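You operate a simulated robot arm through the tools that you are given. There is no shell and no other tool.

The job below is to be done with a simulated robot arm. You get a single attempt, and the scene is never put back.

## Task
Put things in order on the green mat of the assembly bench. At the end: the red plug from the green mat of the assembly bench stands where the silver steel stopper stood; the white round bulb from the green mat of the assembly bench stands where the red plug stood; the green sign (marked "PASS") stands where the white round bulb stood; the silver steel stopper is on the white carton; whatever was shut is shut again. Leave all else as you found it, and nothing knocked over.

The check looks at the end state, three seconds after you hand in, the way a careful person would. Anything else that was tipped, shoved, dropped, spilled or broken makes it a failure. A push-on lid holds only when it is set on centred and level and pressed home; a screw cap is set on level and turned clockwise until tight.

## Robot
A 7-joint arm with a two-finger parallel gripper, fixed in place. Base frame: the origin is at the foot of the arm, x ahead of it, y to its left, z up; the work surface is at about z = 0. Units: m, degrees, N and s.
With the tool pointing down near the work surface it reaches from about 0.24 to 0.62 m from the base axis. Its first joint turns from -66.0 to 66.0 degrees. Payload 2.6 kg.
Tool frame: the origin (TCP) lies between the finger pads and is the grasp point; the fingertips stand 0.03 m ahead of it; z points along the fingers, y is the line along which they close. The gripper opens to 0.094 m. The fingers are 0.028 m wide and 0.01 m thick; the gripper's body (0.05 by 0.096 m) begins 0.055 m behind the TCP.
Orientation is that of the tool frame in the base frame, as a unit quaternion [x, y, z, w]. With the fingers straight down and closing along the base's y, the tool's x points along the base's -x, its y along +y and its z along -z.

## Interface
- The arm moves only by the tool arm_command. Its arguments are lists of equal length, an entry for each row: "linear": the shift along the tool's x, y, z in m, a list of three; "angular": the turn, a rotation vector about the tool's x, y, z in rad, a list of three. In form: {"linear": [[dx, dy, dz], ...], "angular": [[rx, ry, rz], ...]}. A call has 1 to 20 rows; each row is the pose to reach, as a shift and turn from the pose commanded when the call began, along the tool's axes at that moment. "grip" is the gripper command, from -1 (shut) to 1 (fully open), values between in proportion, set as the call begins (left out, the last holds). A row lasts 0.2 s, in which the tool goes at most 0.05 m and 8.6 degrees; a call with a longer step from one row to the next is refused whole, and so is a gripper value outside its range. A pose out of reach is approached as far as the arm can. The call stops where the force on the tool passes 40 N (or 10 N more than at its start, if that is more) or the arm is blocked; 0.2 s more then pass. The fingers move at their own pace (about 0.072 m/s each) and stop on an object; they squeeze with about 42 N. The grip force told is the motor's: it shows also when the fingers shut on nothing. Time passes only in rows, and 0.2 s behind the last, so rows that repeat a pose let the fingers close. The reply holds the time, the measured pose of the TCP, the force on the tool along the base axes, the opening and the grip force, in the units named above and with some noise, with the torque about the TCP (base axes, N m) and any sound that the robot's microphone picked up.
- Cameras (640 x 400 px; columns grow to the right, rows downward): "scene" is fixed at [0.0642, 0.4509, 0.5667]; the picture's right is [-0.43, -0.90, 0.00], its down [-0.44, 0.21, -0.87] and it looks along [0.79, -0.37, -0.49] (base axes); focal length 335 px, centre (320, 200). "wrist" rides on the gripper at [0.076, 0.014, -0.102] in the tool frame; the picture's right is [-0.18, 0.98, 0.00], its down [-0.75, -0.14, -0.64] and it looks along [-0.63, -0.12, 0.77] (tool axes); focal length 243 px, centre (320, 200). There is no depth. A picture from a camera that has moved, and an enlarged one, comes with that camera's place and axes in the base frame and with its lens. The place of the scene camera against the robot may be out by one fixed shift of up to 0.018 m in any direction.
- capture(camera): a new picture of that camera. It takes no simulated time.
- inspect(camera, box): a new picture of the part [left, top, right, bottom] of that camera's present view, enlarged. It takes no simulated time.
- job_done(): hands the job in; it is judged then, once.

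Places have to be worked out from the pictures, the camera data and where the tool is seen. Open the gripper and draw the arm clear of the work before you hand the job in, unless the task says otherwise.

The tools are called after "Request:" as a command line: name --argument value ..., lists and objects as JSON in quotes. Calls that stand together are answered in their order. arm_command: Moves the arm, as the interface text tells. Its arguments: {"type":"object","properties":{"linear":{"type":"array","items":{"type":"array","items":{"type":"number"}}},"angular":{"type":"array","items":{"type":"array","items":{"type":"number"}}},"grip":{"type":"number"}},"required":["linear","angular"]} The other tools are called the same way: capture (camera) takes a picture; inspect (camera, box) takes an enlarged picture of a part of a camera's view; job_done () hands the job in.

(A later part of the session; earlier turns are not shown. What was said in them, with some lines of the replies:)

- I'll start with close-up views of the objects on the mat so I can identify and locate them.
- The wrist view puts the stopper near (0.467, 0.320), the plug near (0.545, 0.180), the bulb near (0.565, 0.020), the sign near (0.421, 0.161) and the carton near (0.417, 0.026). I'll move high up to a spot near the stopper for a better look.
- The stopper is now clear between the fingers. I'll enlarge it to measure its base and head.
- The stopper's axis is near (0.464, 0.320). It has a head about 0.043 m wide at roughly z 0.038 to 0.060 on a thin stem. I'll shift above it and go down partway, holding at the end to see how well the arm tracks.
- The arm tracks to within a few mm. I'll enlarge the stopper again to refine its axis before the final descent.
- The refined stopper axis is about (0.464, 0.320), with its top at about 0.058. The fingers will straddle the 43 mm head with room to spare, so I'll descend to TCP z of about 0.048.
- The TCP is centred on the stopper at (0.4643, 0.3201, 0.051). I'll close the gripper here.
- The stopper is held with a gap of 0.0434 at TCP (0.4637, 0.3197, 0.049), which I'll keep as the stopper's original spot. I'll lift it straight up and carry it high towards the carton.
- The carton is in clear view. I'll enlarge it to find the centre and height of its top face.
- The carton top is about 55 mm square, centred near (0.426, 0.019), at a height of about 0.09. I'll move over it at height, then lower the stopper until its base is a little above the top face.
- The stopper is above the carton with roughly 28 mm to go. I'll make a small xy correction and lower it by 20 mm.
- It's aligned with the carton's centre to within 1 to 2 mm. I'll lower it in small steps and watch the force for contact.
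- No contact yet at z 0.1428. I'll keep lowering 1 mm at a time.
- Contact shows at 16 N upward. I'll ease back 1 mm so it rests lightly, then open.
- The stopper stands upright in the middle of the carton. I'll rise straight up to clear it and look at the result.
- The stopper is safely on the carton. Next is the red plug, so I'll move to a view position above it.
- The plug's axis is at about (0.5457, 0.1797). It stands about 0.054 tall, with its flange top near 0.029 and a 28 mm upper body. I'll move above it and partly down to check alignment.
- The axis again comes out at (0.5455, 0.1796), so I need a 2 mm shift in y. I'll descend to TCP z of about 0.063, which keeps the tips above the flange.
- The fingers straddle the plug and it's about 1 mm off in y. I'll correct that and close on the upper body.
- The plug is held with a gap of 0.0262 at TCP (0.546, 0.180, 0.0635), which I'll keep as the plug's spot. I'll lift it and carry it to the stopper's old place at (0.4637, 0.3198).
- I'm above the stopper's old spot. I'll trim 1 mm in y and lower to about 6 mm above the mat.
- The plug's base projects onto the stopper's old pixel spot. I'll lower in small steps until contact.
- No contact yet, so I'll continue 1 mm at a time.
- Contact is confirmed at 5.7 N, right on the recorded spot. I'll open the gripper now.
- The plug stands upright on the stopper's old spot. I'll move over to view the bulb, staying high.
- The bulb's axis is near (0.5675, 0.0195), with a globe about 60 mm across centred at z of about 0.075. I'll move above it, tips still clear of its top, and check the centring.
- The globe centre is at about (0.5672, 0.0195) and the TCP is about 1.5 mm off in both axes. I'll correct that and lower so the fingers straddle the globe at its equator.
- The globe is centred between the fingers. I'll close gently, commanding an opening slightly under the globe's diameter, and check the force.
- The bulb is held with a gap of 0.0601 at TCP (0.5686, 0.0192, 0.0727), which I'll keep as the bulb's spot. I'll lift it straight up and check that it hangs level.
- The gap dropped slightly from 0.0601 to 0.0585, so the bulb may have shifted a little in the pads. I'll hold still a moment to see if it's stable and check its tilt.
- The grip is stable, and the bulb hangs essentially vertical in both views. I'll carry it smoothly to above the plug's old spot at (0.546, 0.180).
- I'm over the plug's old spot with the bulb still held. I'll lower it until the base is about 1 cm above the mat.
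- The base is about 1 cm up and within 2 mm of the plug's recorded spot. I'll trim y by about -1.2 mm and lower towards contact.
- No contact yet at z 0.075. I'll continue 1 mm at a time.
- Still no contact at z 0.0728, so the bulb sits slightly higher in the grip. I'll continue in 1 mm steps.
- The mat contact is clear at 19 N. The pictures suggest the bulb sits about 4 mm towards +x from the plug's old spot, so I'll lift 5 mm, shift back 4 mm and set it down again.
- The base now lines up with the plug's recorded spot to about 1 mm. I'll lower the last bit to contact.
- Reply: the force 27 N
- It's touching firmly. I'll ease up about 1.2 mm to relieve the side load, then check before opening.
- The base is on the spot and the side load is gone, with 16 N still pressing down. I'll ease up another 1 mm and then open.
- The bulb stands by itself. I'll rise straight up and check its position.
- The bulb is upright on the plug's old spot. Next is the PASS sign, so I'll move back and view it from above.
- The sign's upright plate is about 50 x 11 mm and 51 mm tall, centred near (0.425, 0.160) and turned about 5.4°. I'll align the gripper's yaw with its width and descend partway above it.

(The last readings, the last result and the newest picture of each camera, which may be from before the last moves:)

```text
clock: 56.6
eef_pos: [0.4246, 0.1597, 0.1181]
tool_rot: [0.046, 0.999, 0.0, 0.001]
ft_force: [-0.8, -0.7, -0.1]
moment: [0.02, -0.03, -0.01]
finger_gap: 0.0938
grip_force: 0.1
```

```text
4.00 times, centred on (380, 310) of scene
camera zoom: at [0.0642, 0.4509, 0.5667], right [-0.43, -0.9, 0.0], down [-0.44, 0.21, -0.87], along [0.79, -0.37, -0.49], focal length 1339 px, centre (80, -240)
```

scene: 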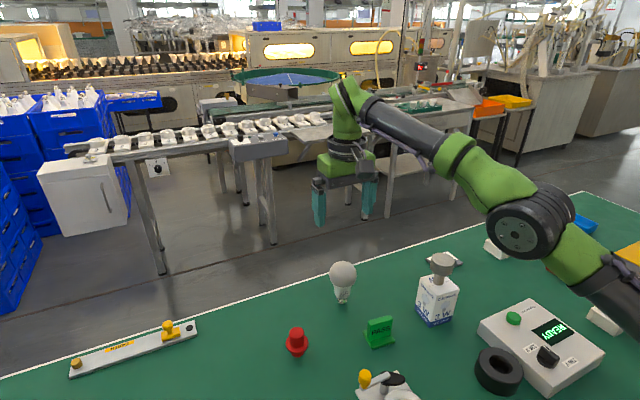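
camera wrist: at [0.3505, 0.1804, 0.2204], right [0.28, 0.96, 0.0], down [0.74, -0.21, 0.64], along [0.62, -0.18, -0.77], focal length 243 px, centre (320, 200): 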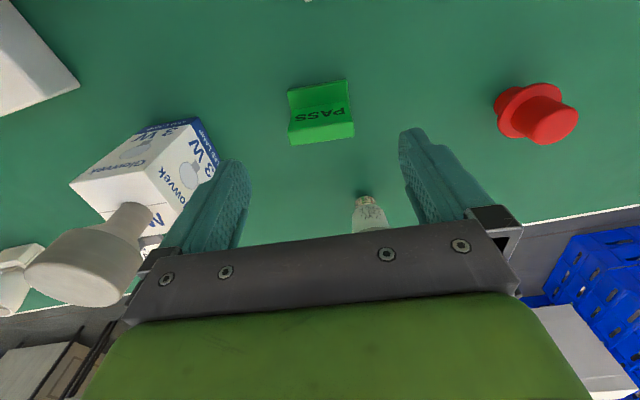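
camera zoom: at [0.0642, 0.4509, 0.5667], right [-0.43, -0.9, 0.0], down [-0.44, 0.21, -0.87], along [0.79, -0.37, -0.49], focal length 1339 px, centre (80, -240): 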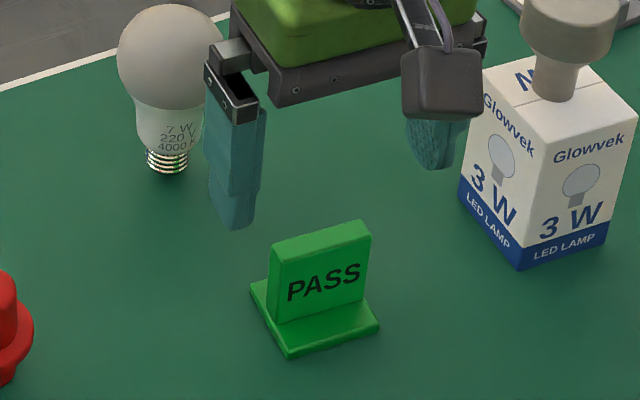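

The sign's centre refines to (0.4256, 0.1599) with a yaw of about 6.3°. I'll make that small correction and descend to TCP z of about 0.042.

Request:
arm_command --linear '[[-0.0009, 0.0005, 0.02], [-0.0009, 0.0005, 0.04], [-0.0009, 0.0005, 0.06], [-0.0009, 0.0005, 0.074], [-0.0009, 0.0005, 0.074], [-0.0009, 0.0005, 0.074]]' --angular '[[0, 0, 0.016], [0, 0, 0.016], [0, 0, 0.016], [0, 0, 0.016], [0, 0, 0.016], [0, 0, 0.016]]'

Request:
capture --camera "wrist"

Request:
inspect --camera "scene" --box '[310, 260, 450, 360]'

```text
clock: 58.0
eef_pos: [0.4265, 0.1598, 0.0448]
tool_rot: [0.056, 0.998, 0.0, 0.0]
ft_force: [0.6, 0.0, 0.2]
moment: [-0.02, 0.0, -0.01]
finger_gap: 0.0939
grip_force: 0.1
```

```text
taken
camera wrist: at [0.3525, 0.1819, 0.1465], right [0.29, 0.96, 0.0], down [0.73, -0.22, 0.64], along [0.61, -0.19, -0.77], focal length 243 px, centre (320, 200)
```

wrist: 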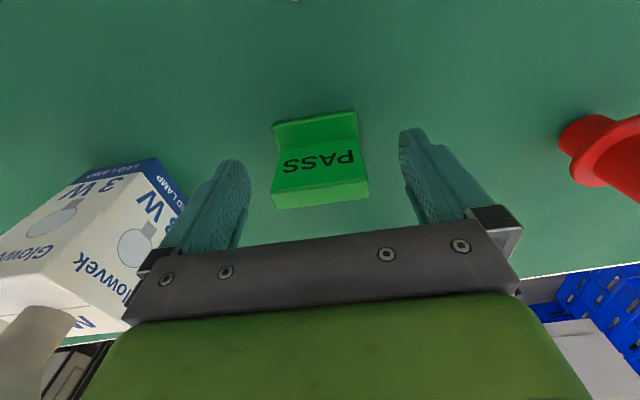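

```text
4.00 times, centred on (380, 310) of scene
camera zoom: at [0.0642, 0.4509, 0.5667], right [-0.43, -0.9, 0.0], down [-0.44, 0.21, -0.87], along [0.79, -0.37, -0.49], focal length 1339 px, centre (80, -240)
```

zoom: 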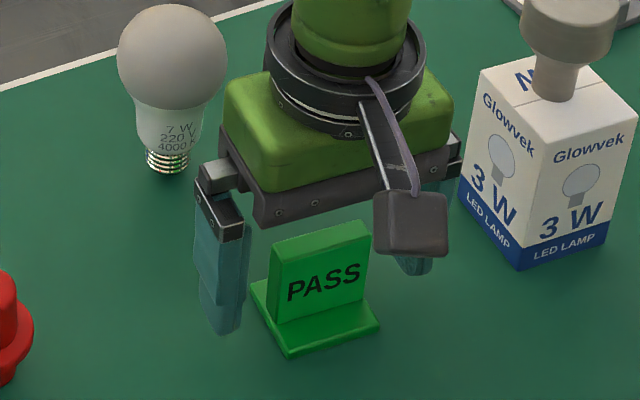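

The fingers straddle the sign evenly and match its yaw. I'll close on its ends.

Request:
arm_command --linear '[[0, -0.0004, 0.003], [0, -0.0004, 0.003], [0, -0.0004, 0.003], [0, -0.0004, 0.003], [0, -0.0004, 0.003]]' --angular '[[0, 0, 0], [0, 0, 0], [0, 0, 0], [0, 0, 0], [0, 0, 0]]' --grip -1

Request:
capture --camera "wrist"

Request:
inspect --camera "scene" --box '[310, 260, 450, 360]'

```text
clock: 59.2
eef_pos: [0.4259, 0.1603, 0.041]
tool_rot: [0.055, 0.999, 0.0, 0.0]
ft_force: [0.0, 1.1, 2.7]
moment: [0.03, 0.0, 0.0]
finger_gap: 0.0492
grip_force: 42.0
```

```text
taken
camera wrist: at [0.3522, 0.1819, 0.1433], right [0.29, 0.96, 0.0], down [0.73, -0.22, 0.64], along [0.61, -0.19, -0.77], focal length 243 px, centre (320, 200)
```

wrist: 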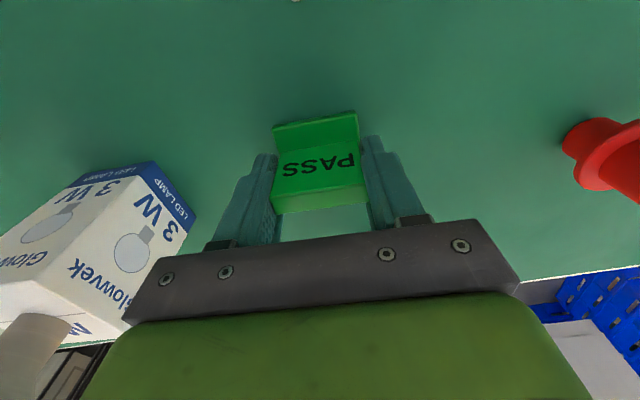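

```text
4.00 times, centred on (380, 310) of scene
camera zoom: at [0.0641, 0.4509, 0.5667], right [-0.43, -0.9, 0.0], down [-0.44, 0.21, -0.87], along [0.79, -0.37, -0.49], focal length 1339 px, centre (80, -240)
```

zoom: 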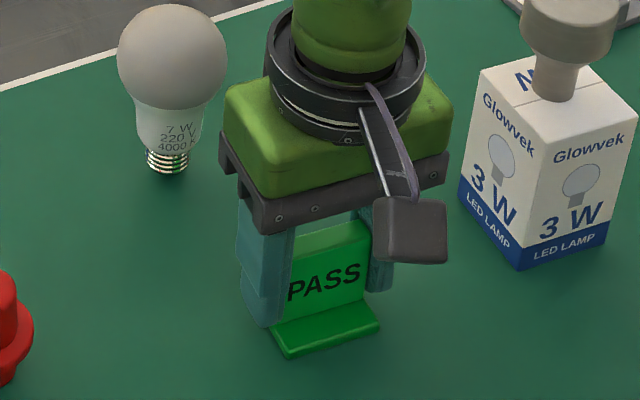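

The sign is held with a gap of 0.0492 at TCP (0.426, 0.160, 0.041). I'll lift it high, clear of the stopper and bulb.

Request:
arm_command --linear '[[0, 0, -0.02], [0, 0, -0.06], [0, 0, -0.1], [0, 0, -0.14], [0, 0, -0.18], [0, 0, -0.2], [0, 0, -0.2]]' --angular '[[0, 0, 0], [0, 0, 0], [0, 0, 0], [0, 0, 0], [0, 0, 0], [0, 0, 0], [0, 0, 0]]'

Request:
arm_command --linear '[[-0.02, -0.016, 0], [-0.05, -0.04, 0], [-0.08, -0.064, 0], [-0.11, -0.088, 0], [-0.14, -0.112, 0], [-0.1567, -0.1244, 0], [-0.1567, -0.1244, 0], [-0.1567, -0.1244, 0]]' --angular '[[0, 0, 0], [0, 0, 0], [0, 0, 0], [0, 0, 0], [0, 0, 0], [0, 0, 0], [0, 0, 0], [0, 0, 0]]'

Request:
capture --camera "wrist"

Request:
capture --camera "scene"

```text
clock: 60.8
eef_pos: [0.4258, 0.1582, 0.2386]
tool_rot: [0.055, 0.998, 0.0, 0.0]
ft_force: [0.7, -0.5, -0.6]
moment: [-0.03, 0.0, 0.03]
finger_gap: 0.0491
grip_force: 42.1
```

```text
clock: 62.6
eef_pos: [0.568, 0.0164, 0.2391]
tool_rot: [0.055, 0.999, 0.0, 0.0]
ft_force: [0.3, 0.0, -0.6]
moment: [0.03, 0.01, 0.02]
finger_gap: 0.049
grip_force: 42.3
```

```text
taken
camera wrist: at [0.4951, 0.0384, 0.342], right [0.29, 0.96, 0.0], down [0.73, -0.22, 0.64], along [0.61, -0.19, -0.77], focal length 243 px, centre (320, 200)
```

wrist: 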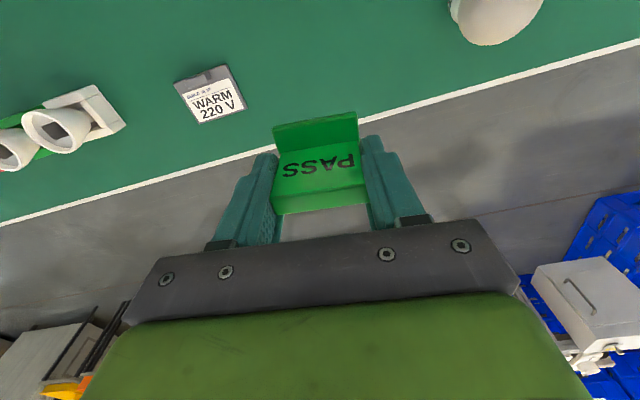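

```text
taken
```

scene: 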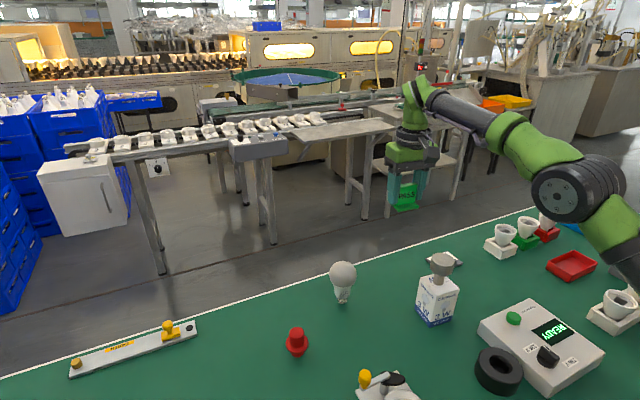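

The sign is above the bulb's old spot with about 3 mm to trim in y. I'll correct that and descend to about 0.10, watching the clearance between the camera box and the stopper.

Request:
arm_command --linear '[[0.0011, 0.0029, 0.03], [0.0011, 0.0029, 0.06], [0.0011, 0.0029, 0.09], [0.0011, 0.0029, 0.12], [0.0011, 0.0029, 0.14], [0.0011, 0.0029, 0.14], [0.0011, 0.0029, 0.14]]' --angular '[[0, 0, 0], [0, 0, 0], [0, 0, 0], [0, 0, 0], [0, 0, 0], [0, 0, 0], [0, 0, 0]]'

Request:
capture --camera "scene"

Request:
inspect --camera "scene" --box '[340, 180, 480, 290]'

```text
clock: 64.2
eef_pos: [0.564, 0.0195, 0.1016]
tool_rot: [0.055, 0.998, -0.001, 0.0]
ft_force: [-0.1, 0.2, -0.9]
moment: [-0.02, 0.0, 0.01]
finger_gap: 0.0489
grip_force: 41.8
```

```text
taken
```

scene: 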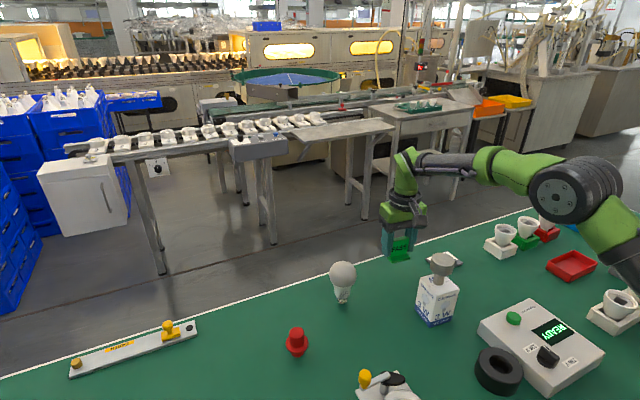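

```text
3.64 times, centred on (410, 235) of scene
camera zoom: at [0.0642, 0.4509, 0.5667], right [-0.43, -0.9, 0.0], down [-0.44, 0.21, -0.87], along [0.79, -0.37, -0.49], focal length 1218 px, centre (-7, 73)
```

zoom: 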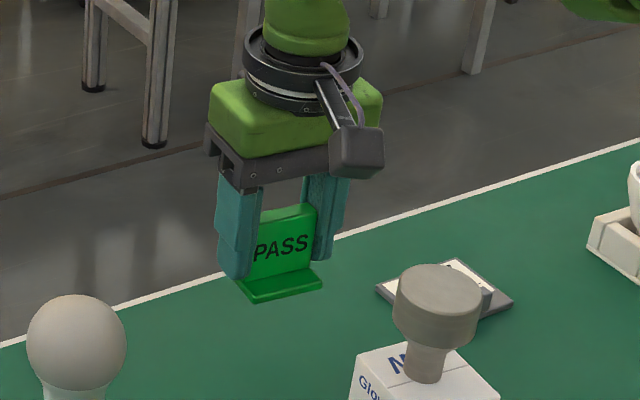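

All clear so far. I'll descend to about z 0.050, which leaves the sign's base about 9 mm above the mat, and verify.

Request:
arm_command --linear '[[0, 0, 0.02], [0, 0, 0.04], [0, 0, 0.05], [0, 0, 0.05], [0, 0, 0.05]]' --angular '[[0, 0, 0], [0, 0, 0], [0, 0, 0], [0, 0, 0], [0, 0, 0]]'

Request:
capture --camera "wrist"

Request:
inspect --camera "scene" --box '[350, 225, 446, 285]'

Request:
inspect --camera "scene" --box '[340, 180, 480, 290]'

```text
clock: 65.4
eef_pos: [0.5678, 0.0215, 0.0502]
tool_rot: [0.055, 0.998, -0.001, 0.0]
ft_force: [0.6, -0.3, -1.0]
moment: [0.02, -0.03, -0.03]
finger_gap: 0.0494
grip_force: 41.8
```

```text
taken
camera wrist: at [0.4935, 0.0436, 0.1518], right [0.29, 0.96, 0.0], down [0.73, -0.22, 0.64], along [0.61, -0.19, -0.77], focal length 243 px, centre (320, 200)
```

wrist: 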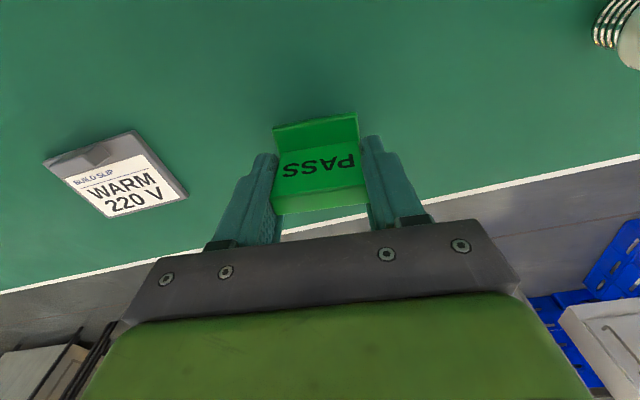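

```text
6.67 times, centred on (398, 255) of scene
camera zoom: at [0.0642, 0.4509, 0.5667], right [-0.43, -0.9, 0.0], down [-0.44, 0.21, -0.87], along [0.79, -0.37, -0.49], focal length 2232 px, centre (-200, -167)
```

zoom: 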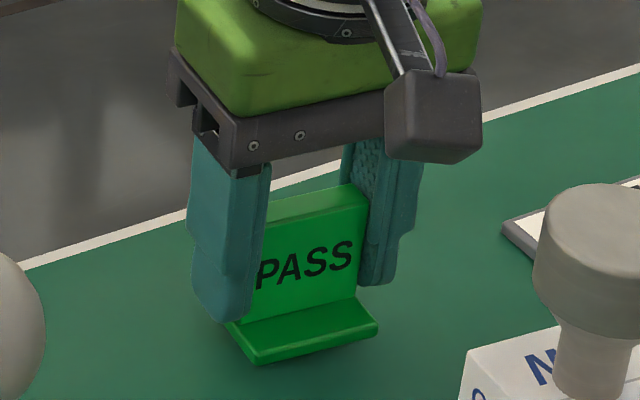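

```text
3.64 times, centred on (410, 235) of scene
camera zoom: at [0.0642, 0.4509, 0.5667], right [-0.43, -0.9, 0.0], down [-0.44, 0.21, -0.87], along [0.79, -0.37, -0.49], focal length 1218 px, centre (-7, 73)
```

zoom: 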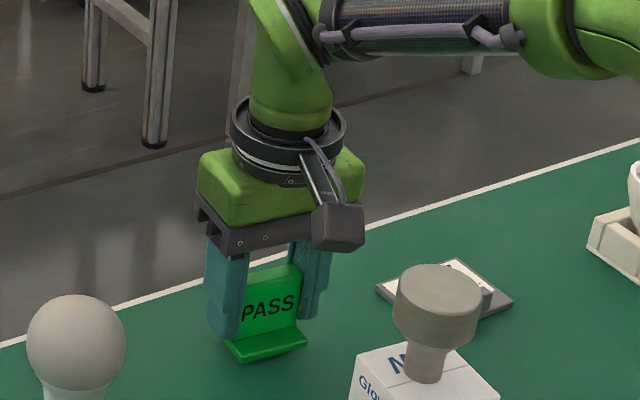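

The TCP is at (0.5677, 0.0214, 0.050). I'll trim y by -2 mm and lower towards contact.

Request:
arm_command --linear '[[-0.0002, -0.002, 0.003], [-0.0002, -0.002, 0.006], [-0.0002, -0.002, 0.007], [-0.0002, -0.002, 0.007]]' --angular '[[0, 0, 0], [0, 0, 0], [0, 0, 0], [0, 0, 0]]'

Request:
arm_command --linear '[[0, 0, 0.001], [0, 0, 0.001]]' --angular '[[0, 0, 0], [0, 0, 0]]'

Request:
inspect --camera "scene" --box '[350, 225, 446, 285]'

```text
clock: 66.4
eef_pos: [0.5675, 0.0193, 0.043]
tool_rot: [0.055, 0.998, 0.001, 0.001]
ft_force: [-0.3, -0.5, -0.9]
moment: [-0.03, 0.01, 0.0]
finger_gap: 0.0492
grip_force: 42.1
```

```text
clock: 67.0
eef_pos: [0.5667, 0.0196, 0.0428]
tool_rot: [0.055, 0.998, 0.001, 0.0]
ft_force: [0.4, 0.4, -0.4]
moment: [0.0, -0.02, 0.0]
finger_gap: 0.0489
grip_force: 42.1
```

```text
6.67 times, centred on (398, 255) of scene
camera zoom: at [0.0642, 0.4509, 0.5667], right [-0.43, -0.9, 0.0], down [-0.44, 0.21, -0.87], along [0.79, -0.37, -0.49], focal length 2232 px, centre (-200, -167)
```

zoom: 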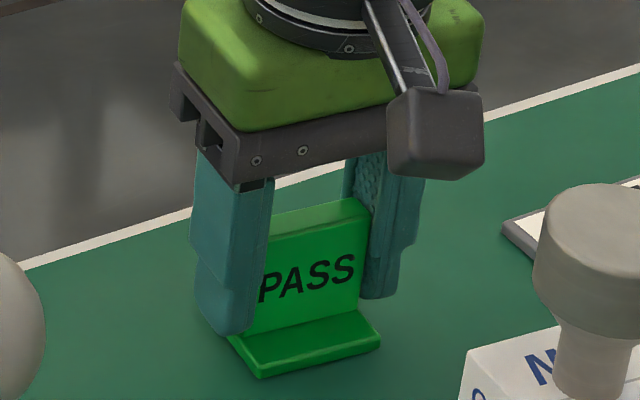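

Almost down. I'll continue in 1 mm steps to feel for contact.

Request:
arm_command --linear '[[0, 0, 0.001], [0, 0, 0.001]]' --angular '[[0, 0, 0], [0, 0, 0]]'

Request:
arm_command --linear '[[0, 0, 0.0007], [0, 0, 0.0007]]' --angular '[[0, 0, 0], [0, 0, 0]]'

```text
clock: 67.6
eef_pos: [0.5665, 0.02, 0.0424]
tool_rot: [0.054, 0.999, 0.0, 0.0]
ft_force: [0.1, 0.2, -1.0]
moment: [0.0, 0.01, 0.04]
finger_gap: 0.0489
grip_force: 42.2
```

```text
clock: 68.2
eef_pos: [0.5651, 0.0199, 0.0422]
tool_rot: [0.055, 0.999, 0.0, -0.001]
ft_force: [0.2, -1.3, -0.4]
moment: [0.02, -0.01, 0.03]
finger_gap: 0.0489
grip_force: 41.7
```

Still no contact. I'll keep stepping down slowly.

Request:
arm_command --linear '[[0, 0, 0.0007], [0, 0, 0.0007]]' --angular '[[0, 0, 0], [0, 0, 0]]'

Request:
arm_command --linear '[[0, 0, 0.0007], [0, 0, 0.0007]]' --angular '[[0, 0, 0], [0, 0, 0]]'

```text
clock: 68.8
eef_pos: [0.5656, 0.019, 0.0397]
tool_rot: [0.055, 0.998, 0.0, 0.0]
ft_force: [-0.8, -0.7, 0.9]
moment: [0.01, -0.02, -0.02]
finger_gap: 0.0489
grip_force: 42.1
```

```text
clock: 69.4
eef_pos: [0.5664, 0.0202, 0.0413]
tool_rot: [0.056, 0.998, 0.0, 0.001]
ft_force: [-6.4, -1.4, 8.6]
moment: [-0.03, 0.25, -0.04]
finger_gap: 0.0493
grip_force: 41.7
```

The sign is resting on the mat at 8.6 N. I'll open the gripper.

Request:
arm_command --linear '[[0, 0, -0.0004], [0, 0, -0.0004], [0, 0, -0.0004], [0, 0, -0.0004], [0, 0, -0.0004]]' --angular '[[0, 0, 0], [0, 0, 0], [0, 0, 0], [0, 0, 0], [0, 0, 0]]' --grip 0.8

Request:
inspect --camera "scene" --box '[350, 225, 446, 285]'

Request:
capture --camera "wrist"

```text
clock: 70.6
eef_pos: [0.5669, 0.0193, 0.0405]
tool_rot: [0.055, 0.998, 0.0, 0.0]
ft_force: [0.4, -0.5, 0.2]
moment: [0.03, 0.02, -0.03]
finger_gap: 0.0847
grip_force: 0.1
```

```text
6.67 times, centred on (398, 255) of scene
camera zoom: at [0.0642, 0.4509, 0.5667], right [-0.43, -0.9, 0.0], down [-0.44, 0.21, -0.87], along [0.79, -0.37, -0.49], focal length 2232 px, centre (-200, -167)
```

zoom: 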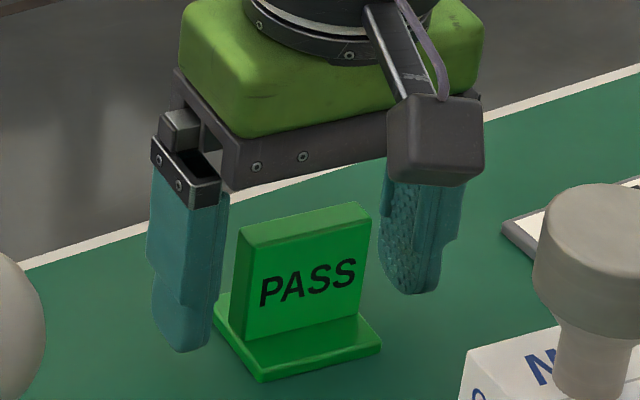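

```text
taken
camera wrist: at [0.4929, 0.0417, 0.1427], right [0.29, 0.96, 0.0], down [0.73, -0.22, 0.64], along [0.61, -0.19, -0.77], focal length 243 px, centre (320, 200)
```

wrist: 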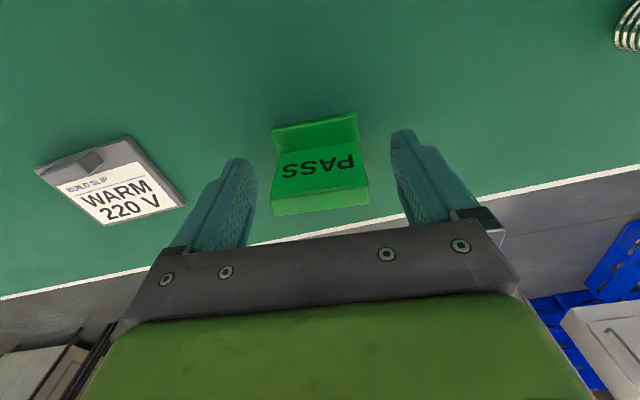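

The sign stands free and upright. I'll rise straight up and then look at the whole bench.

Request:
arm_command --linear '[[0, 0, -0.02], [0, 0, -0.05], [0, 0, -0.09], [0, 0, -0.13], [0, 0, -0.17], [0, 0, -0.21], [0, 0, -0.24], [0, 0, -0.24]]' --angular '[[0, 0, 0], [0, 0, 0], [0, 0, 0], [0, 0, 0], [0, 0, 0], [0, 0, 0], [0, 0, 0], [0, 0, 0]]'

Request:
capture --camera "scene"

Request:
inspect --camera "scene" --box '[260, 220, 480, 358]'

Request:
capture --camera "wrist"

```text
clock: 72.4
eef_pos: [0.564, 0.0182, 0.2786]
tool_rot: [0.055, 0.998, 0.0, 0.0]
ft_force: [0.1, 0.1, 0.6]
moment: [0.04, 0.02, -0.02]
finger_gap: 0.0848
grip_force: 0.1
out of reach, approached as far as the arm can: row 7
```

```text
taken
```

scene: 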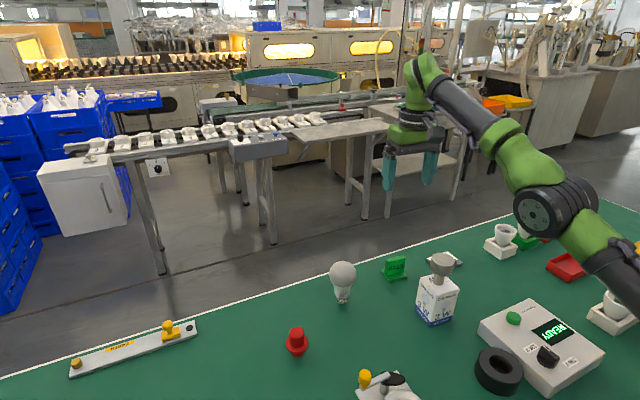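

```text
2.90 times, centred on (370, 289) of scene
camera zoom: at [0.0641, 0.4509, 0.5667], right [-0.43, -0.9, 0.0], down [-0.44, 0.21, -0.87], along [0.79, -0.37, -0.49], focal length 970 px, centre (175, -58)
```

zoom: 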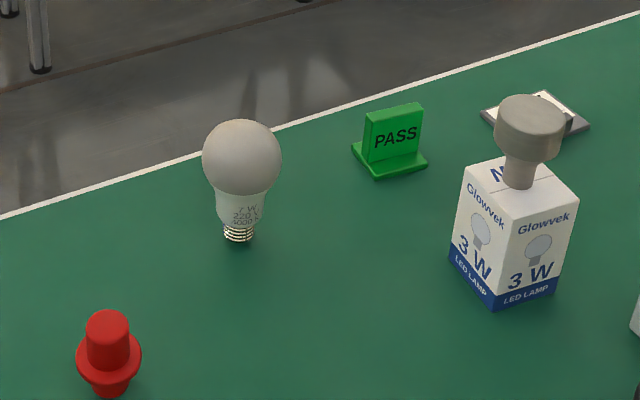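

```text
taken
camera wrist: at [0.4906, 0.0406, 0.3807], right [0.29, 0.96, 0.0], down [0.73, -0.22, 0.64], along [0.61, -0.19, -0.77], focal length 243 px, centre (320, 200)
```

wrist: 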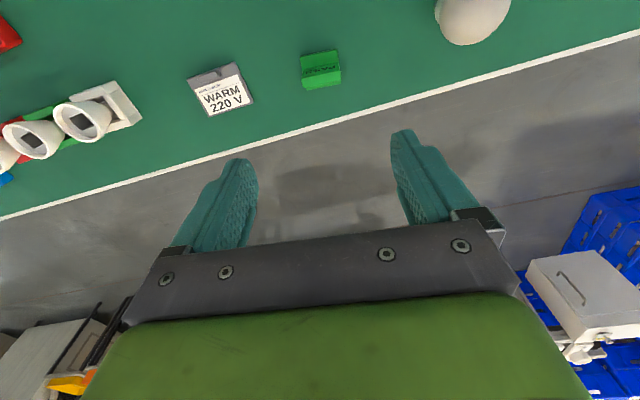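

All four items stand where they should, and the carton and its neighbours look untouched. I'll retract the arm to its starting area with the gripper open.

Request:
arm_command --linear '[[0.03, 0.013, -0.005], [0.065, 0.028, -0.015], [0.1, 0.044, -0.03], [0.135, 0.06, -0.045], [0.17, 0.077, -0.06], [0.205, 0.094, -0.075], [0.235, 0.108, -0.085], [0.249, 0.113, -0.09], [0.249, 0.113, -0.09]]' --angular '[[0, 0, 0], [0, 0, 0], [0, 0, -0.02], [0, 0, -0.04], [0, 0, -0.06], [0, 0, -0.08], [0, 0, -0.1], [0, 0, -0.11], [0, 0, -0.11]]' --grip 1

Request:
capture --camera "scene"

Request:
inspect --camera "scene" --box '[260, 220, 480, 358]'

Request:
capture --camera "wrist"

```text
clock: 74.4
eef_pos: [0.3303, 0.1602, 0.3721]
tool_rot: [0.0, 1.0, 0.0, 0.0]
ft_force: [-0.8, -0.4, -0.1]
moment: [-0.02, 0.01, 0.0]
finger_gap: 0.0941
grip_force: 0.1
```

```text
taken
```

scene: 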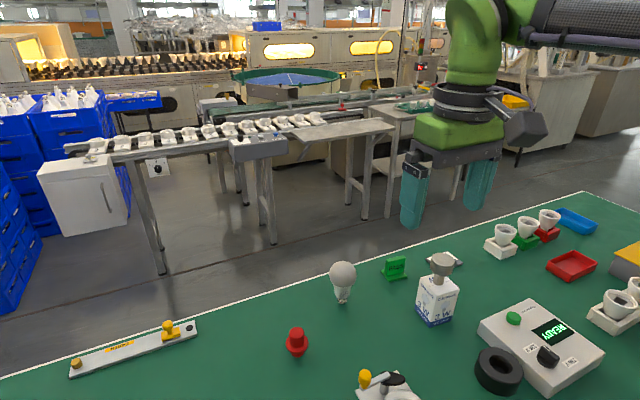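

```text
2.90 times, centred on (370, 289) of scene
camera zoom: at [0.0641, 0.4509, 0.5667], right [-0.43, -0.9, 0.0], down [-0.44, 0.21, -0.87], along [0.79, -0.37, -0.49], focal length 970 px, centre (175, -58)
```

zoom: 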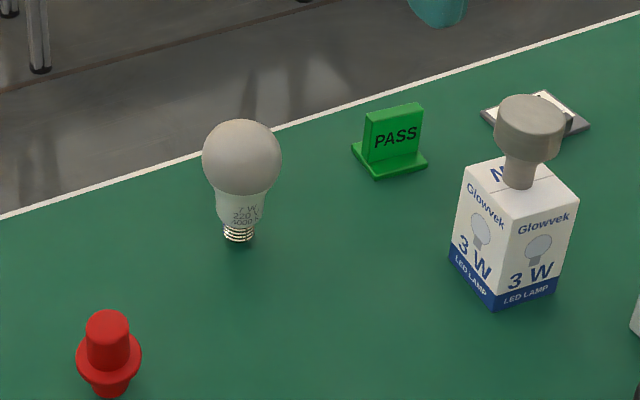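

```text
taken
camera wrist: at [0.2538, 0.1746, 0.474], right [0.18, 0.98, 0.0], down [0.75, -0.14, 0.64], along [0.63, -0.12, -0.77], focal length 243 px, centre (320, 200)
```

wrist: 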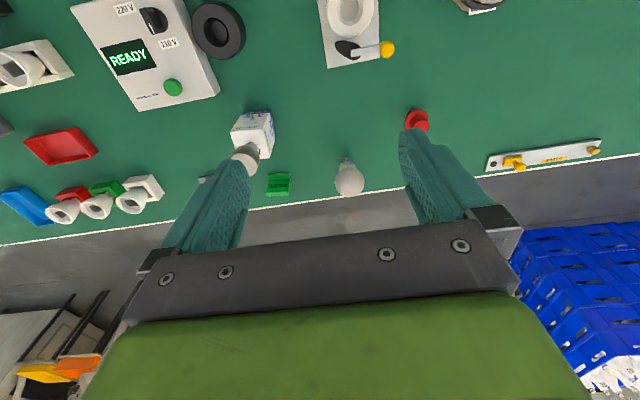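

The final pictures show the plug on the stopper's old spot, the bulb on the plug's, the sign on the bulb's, and the stopper upright on the carton. Nothing was opened, everything else looks unmoved, and the arm is clear with the gripper open, so I'm handing in.

Request:
job_done

```text
The job is handed in.
```

I moved all four items and handed the job in. The last pictures before hand-in show each one upright where it belongs:

- **Silver steel stopper:** it stands in the middle of the white carton's top.
- **Red plug:** it stands where the stopper stood, lined up with the recorded spot to within about 1 mm.
- **White round bulb:** it stands where the plug stood. It shifted about 4 mm in the grip while being carried, so I corrected for that, and it ended within about 2 mm of the spot.
- **Green "PASS" sign:** it stands where the bulb stood, turned the same way as before. I estimate it is within a few millimetres of the spot.

I opened nothing, so there was nothing to shut again. In the pictures, the carton and the other things on the bench look unmoved, and nothing was knocked over. The arm is back near its starting position with the gripper open.
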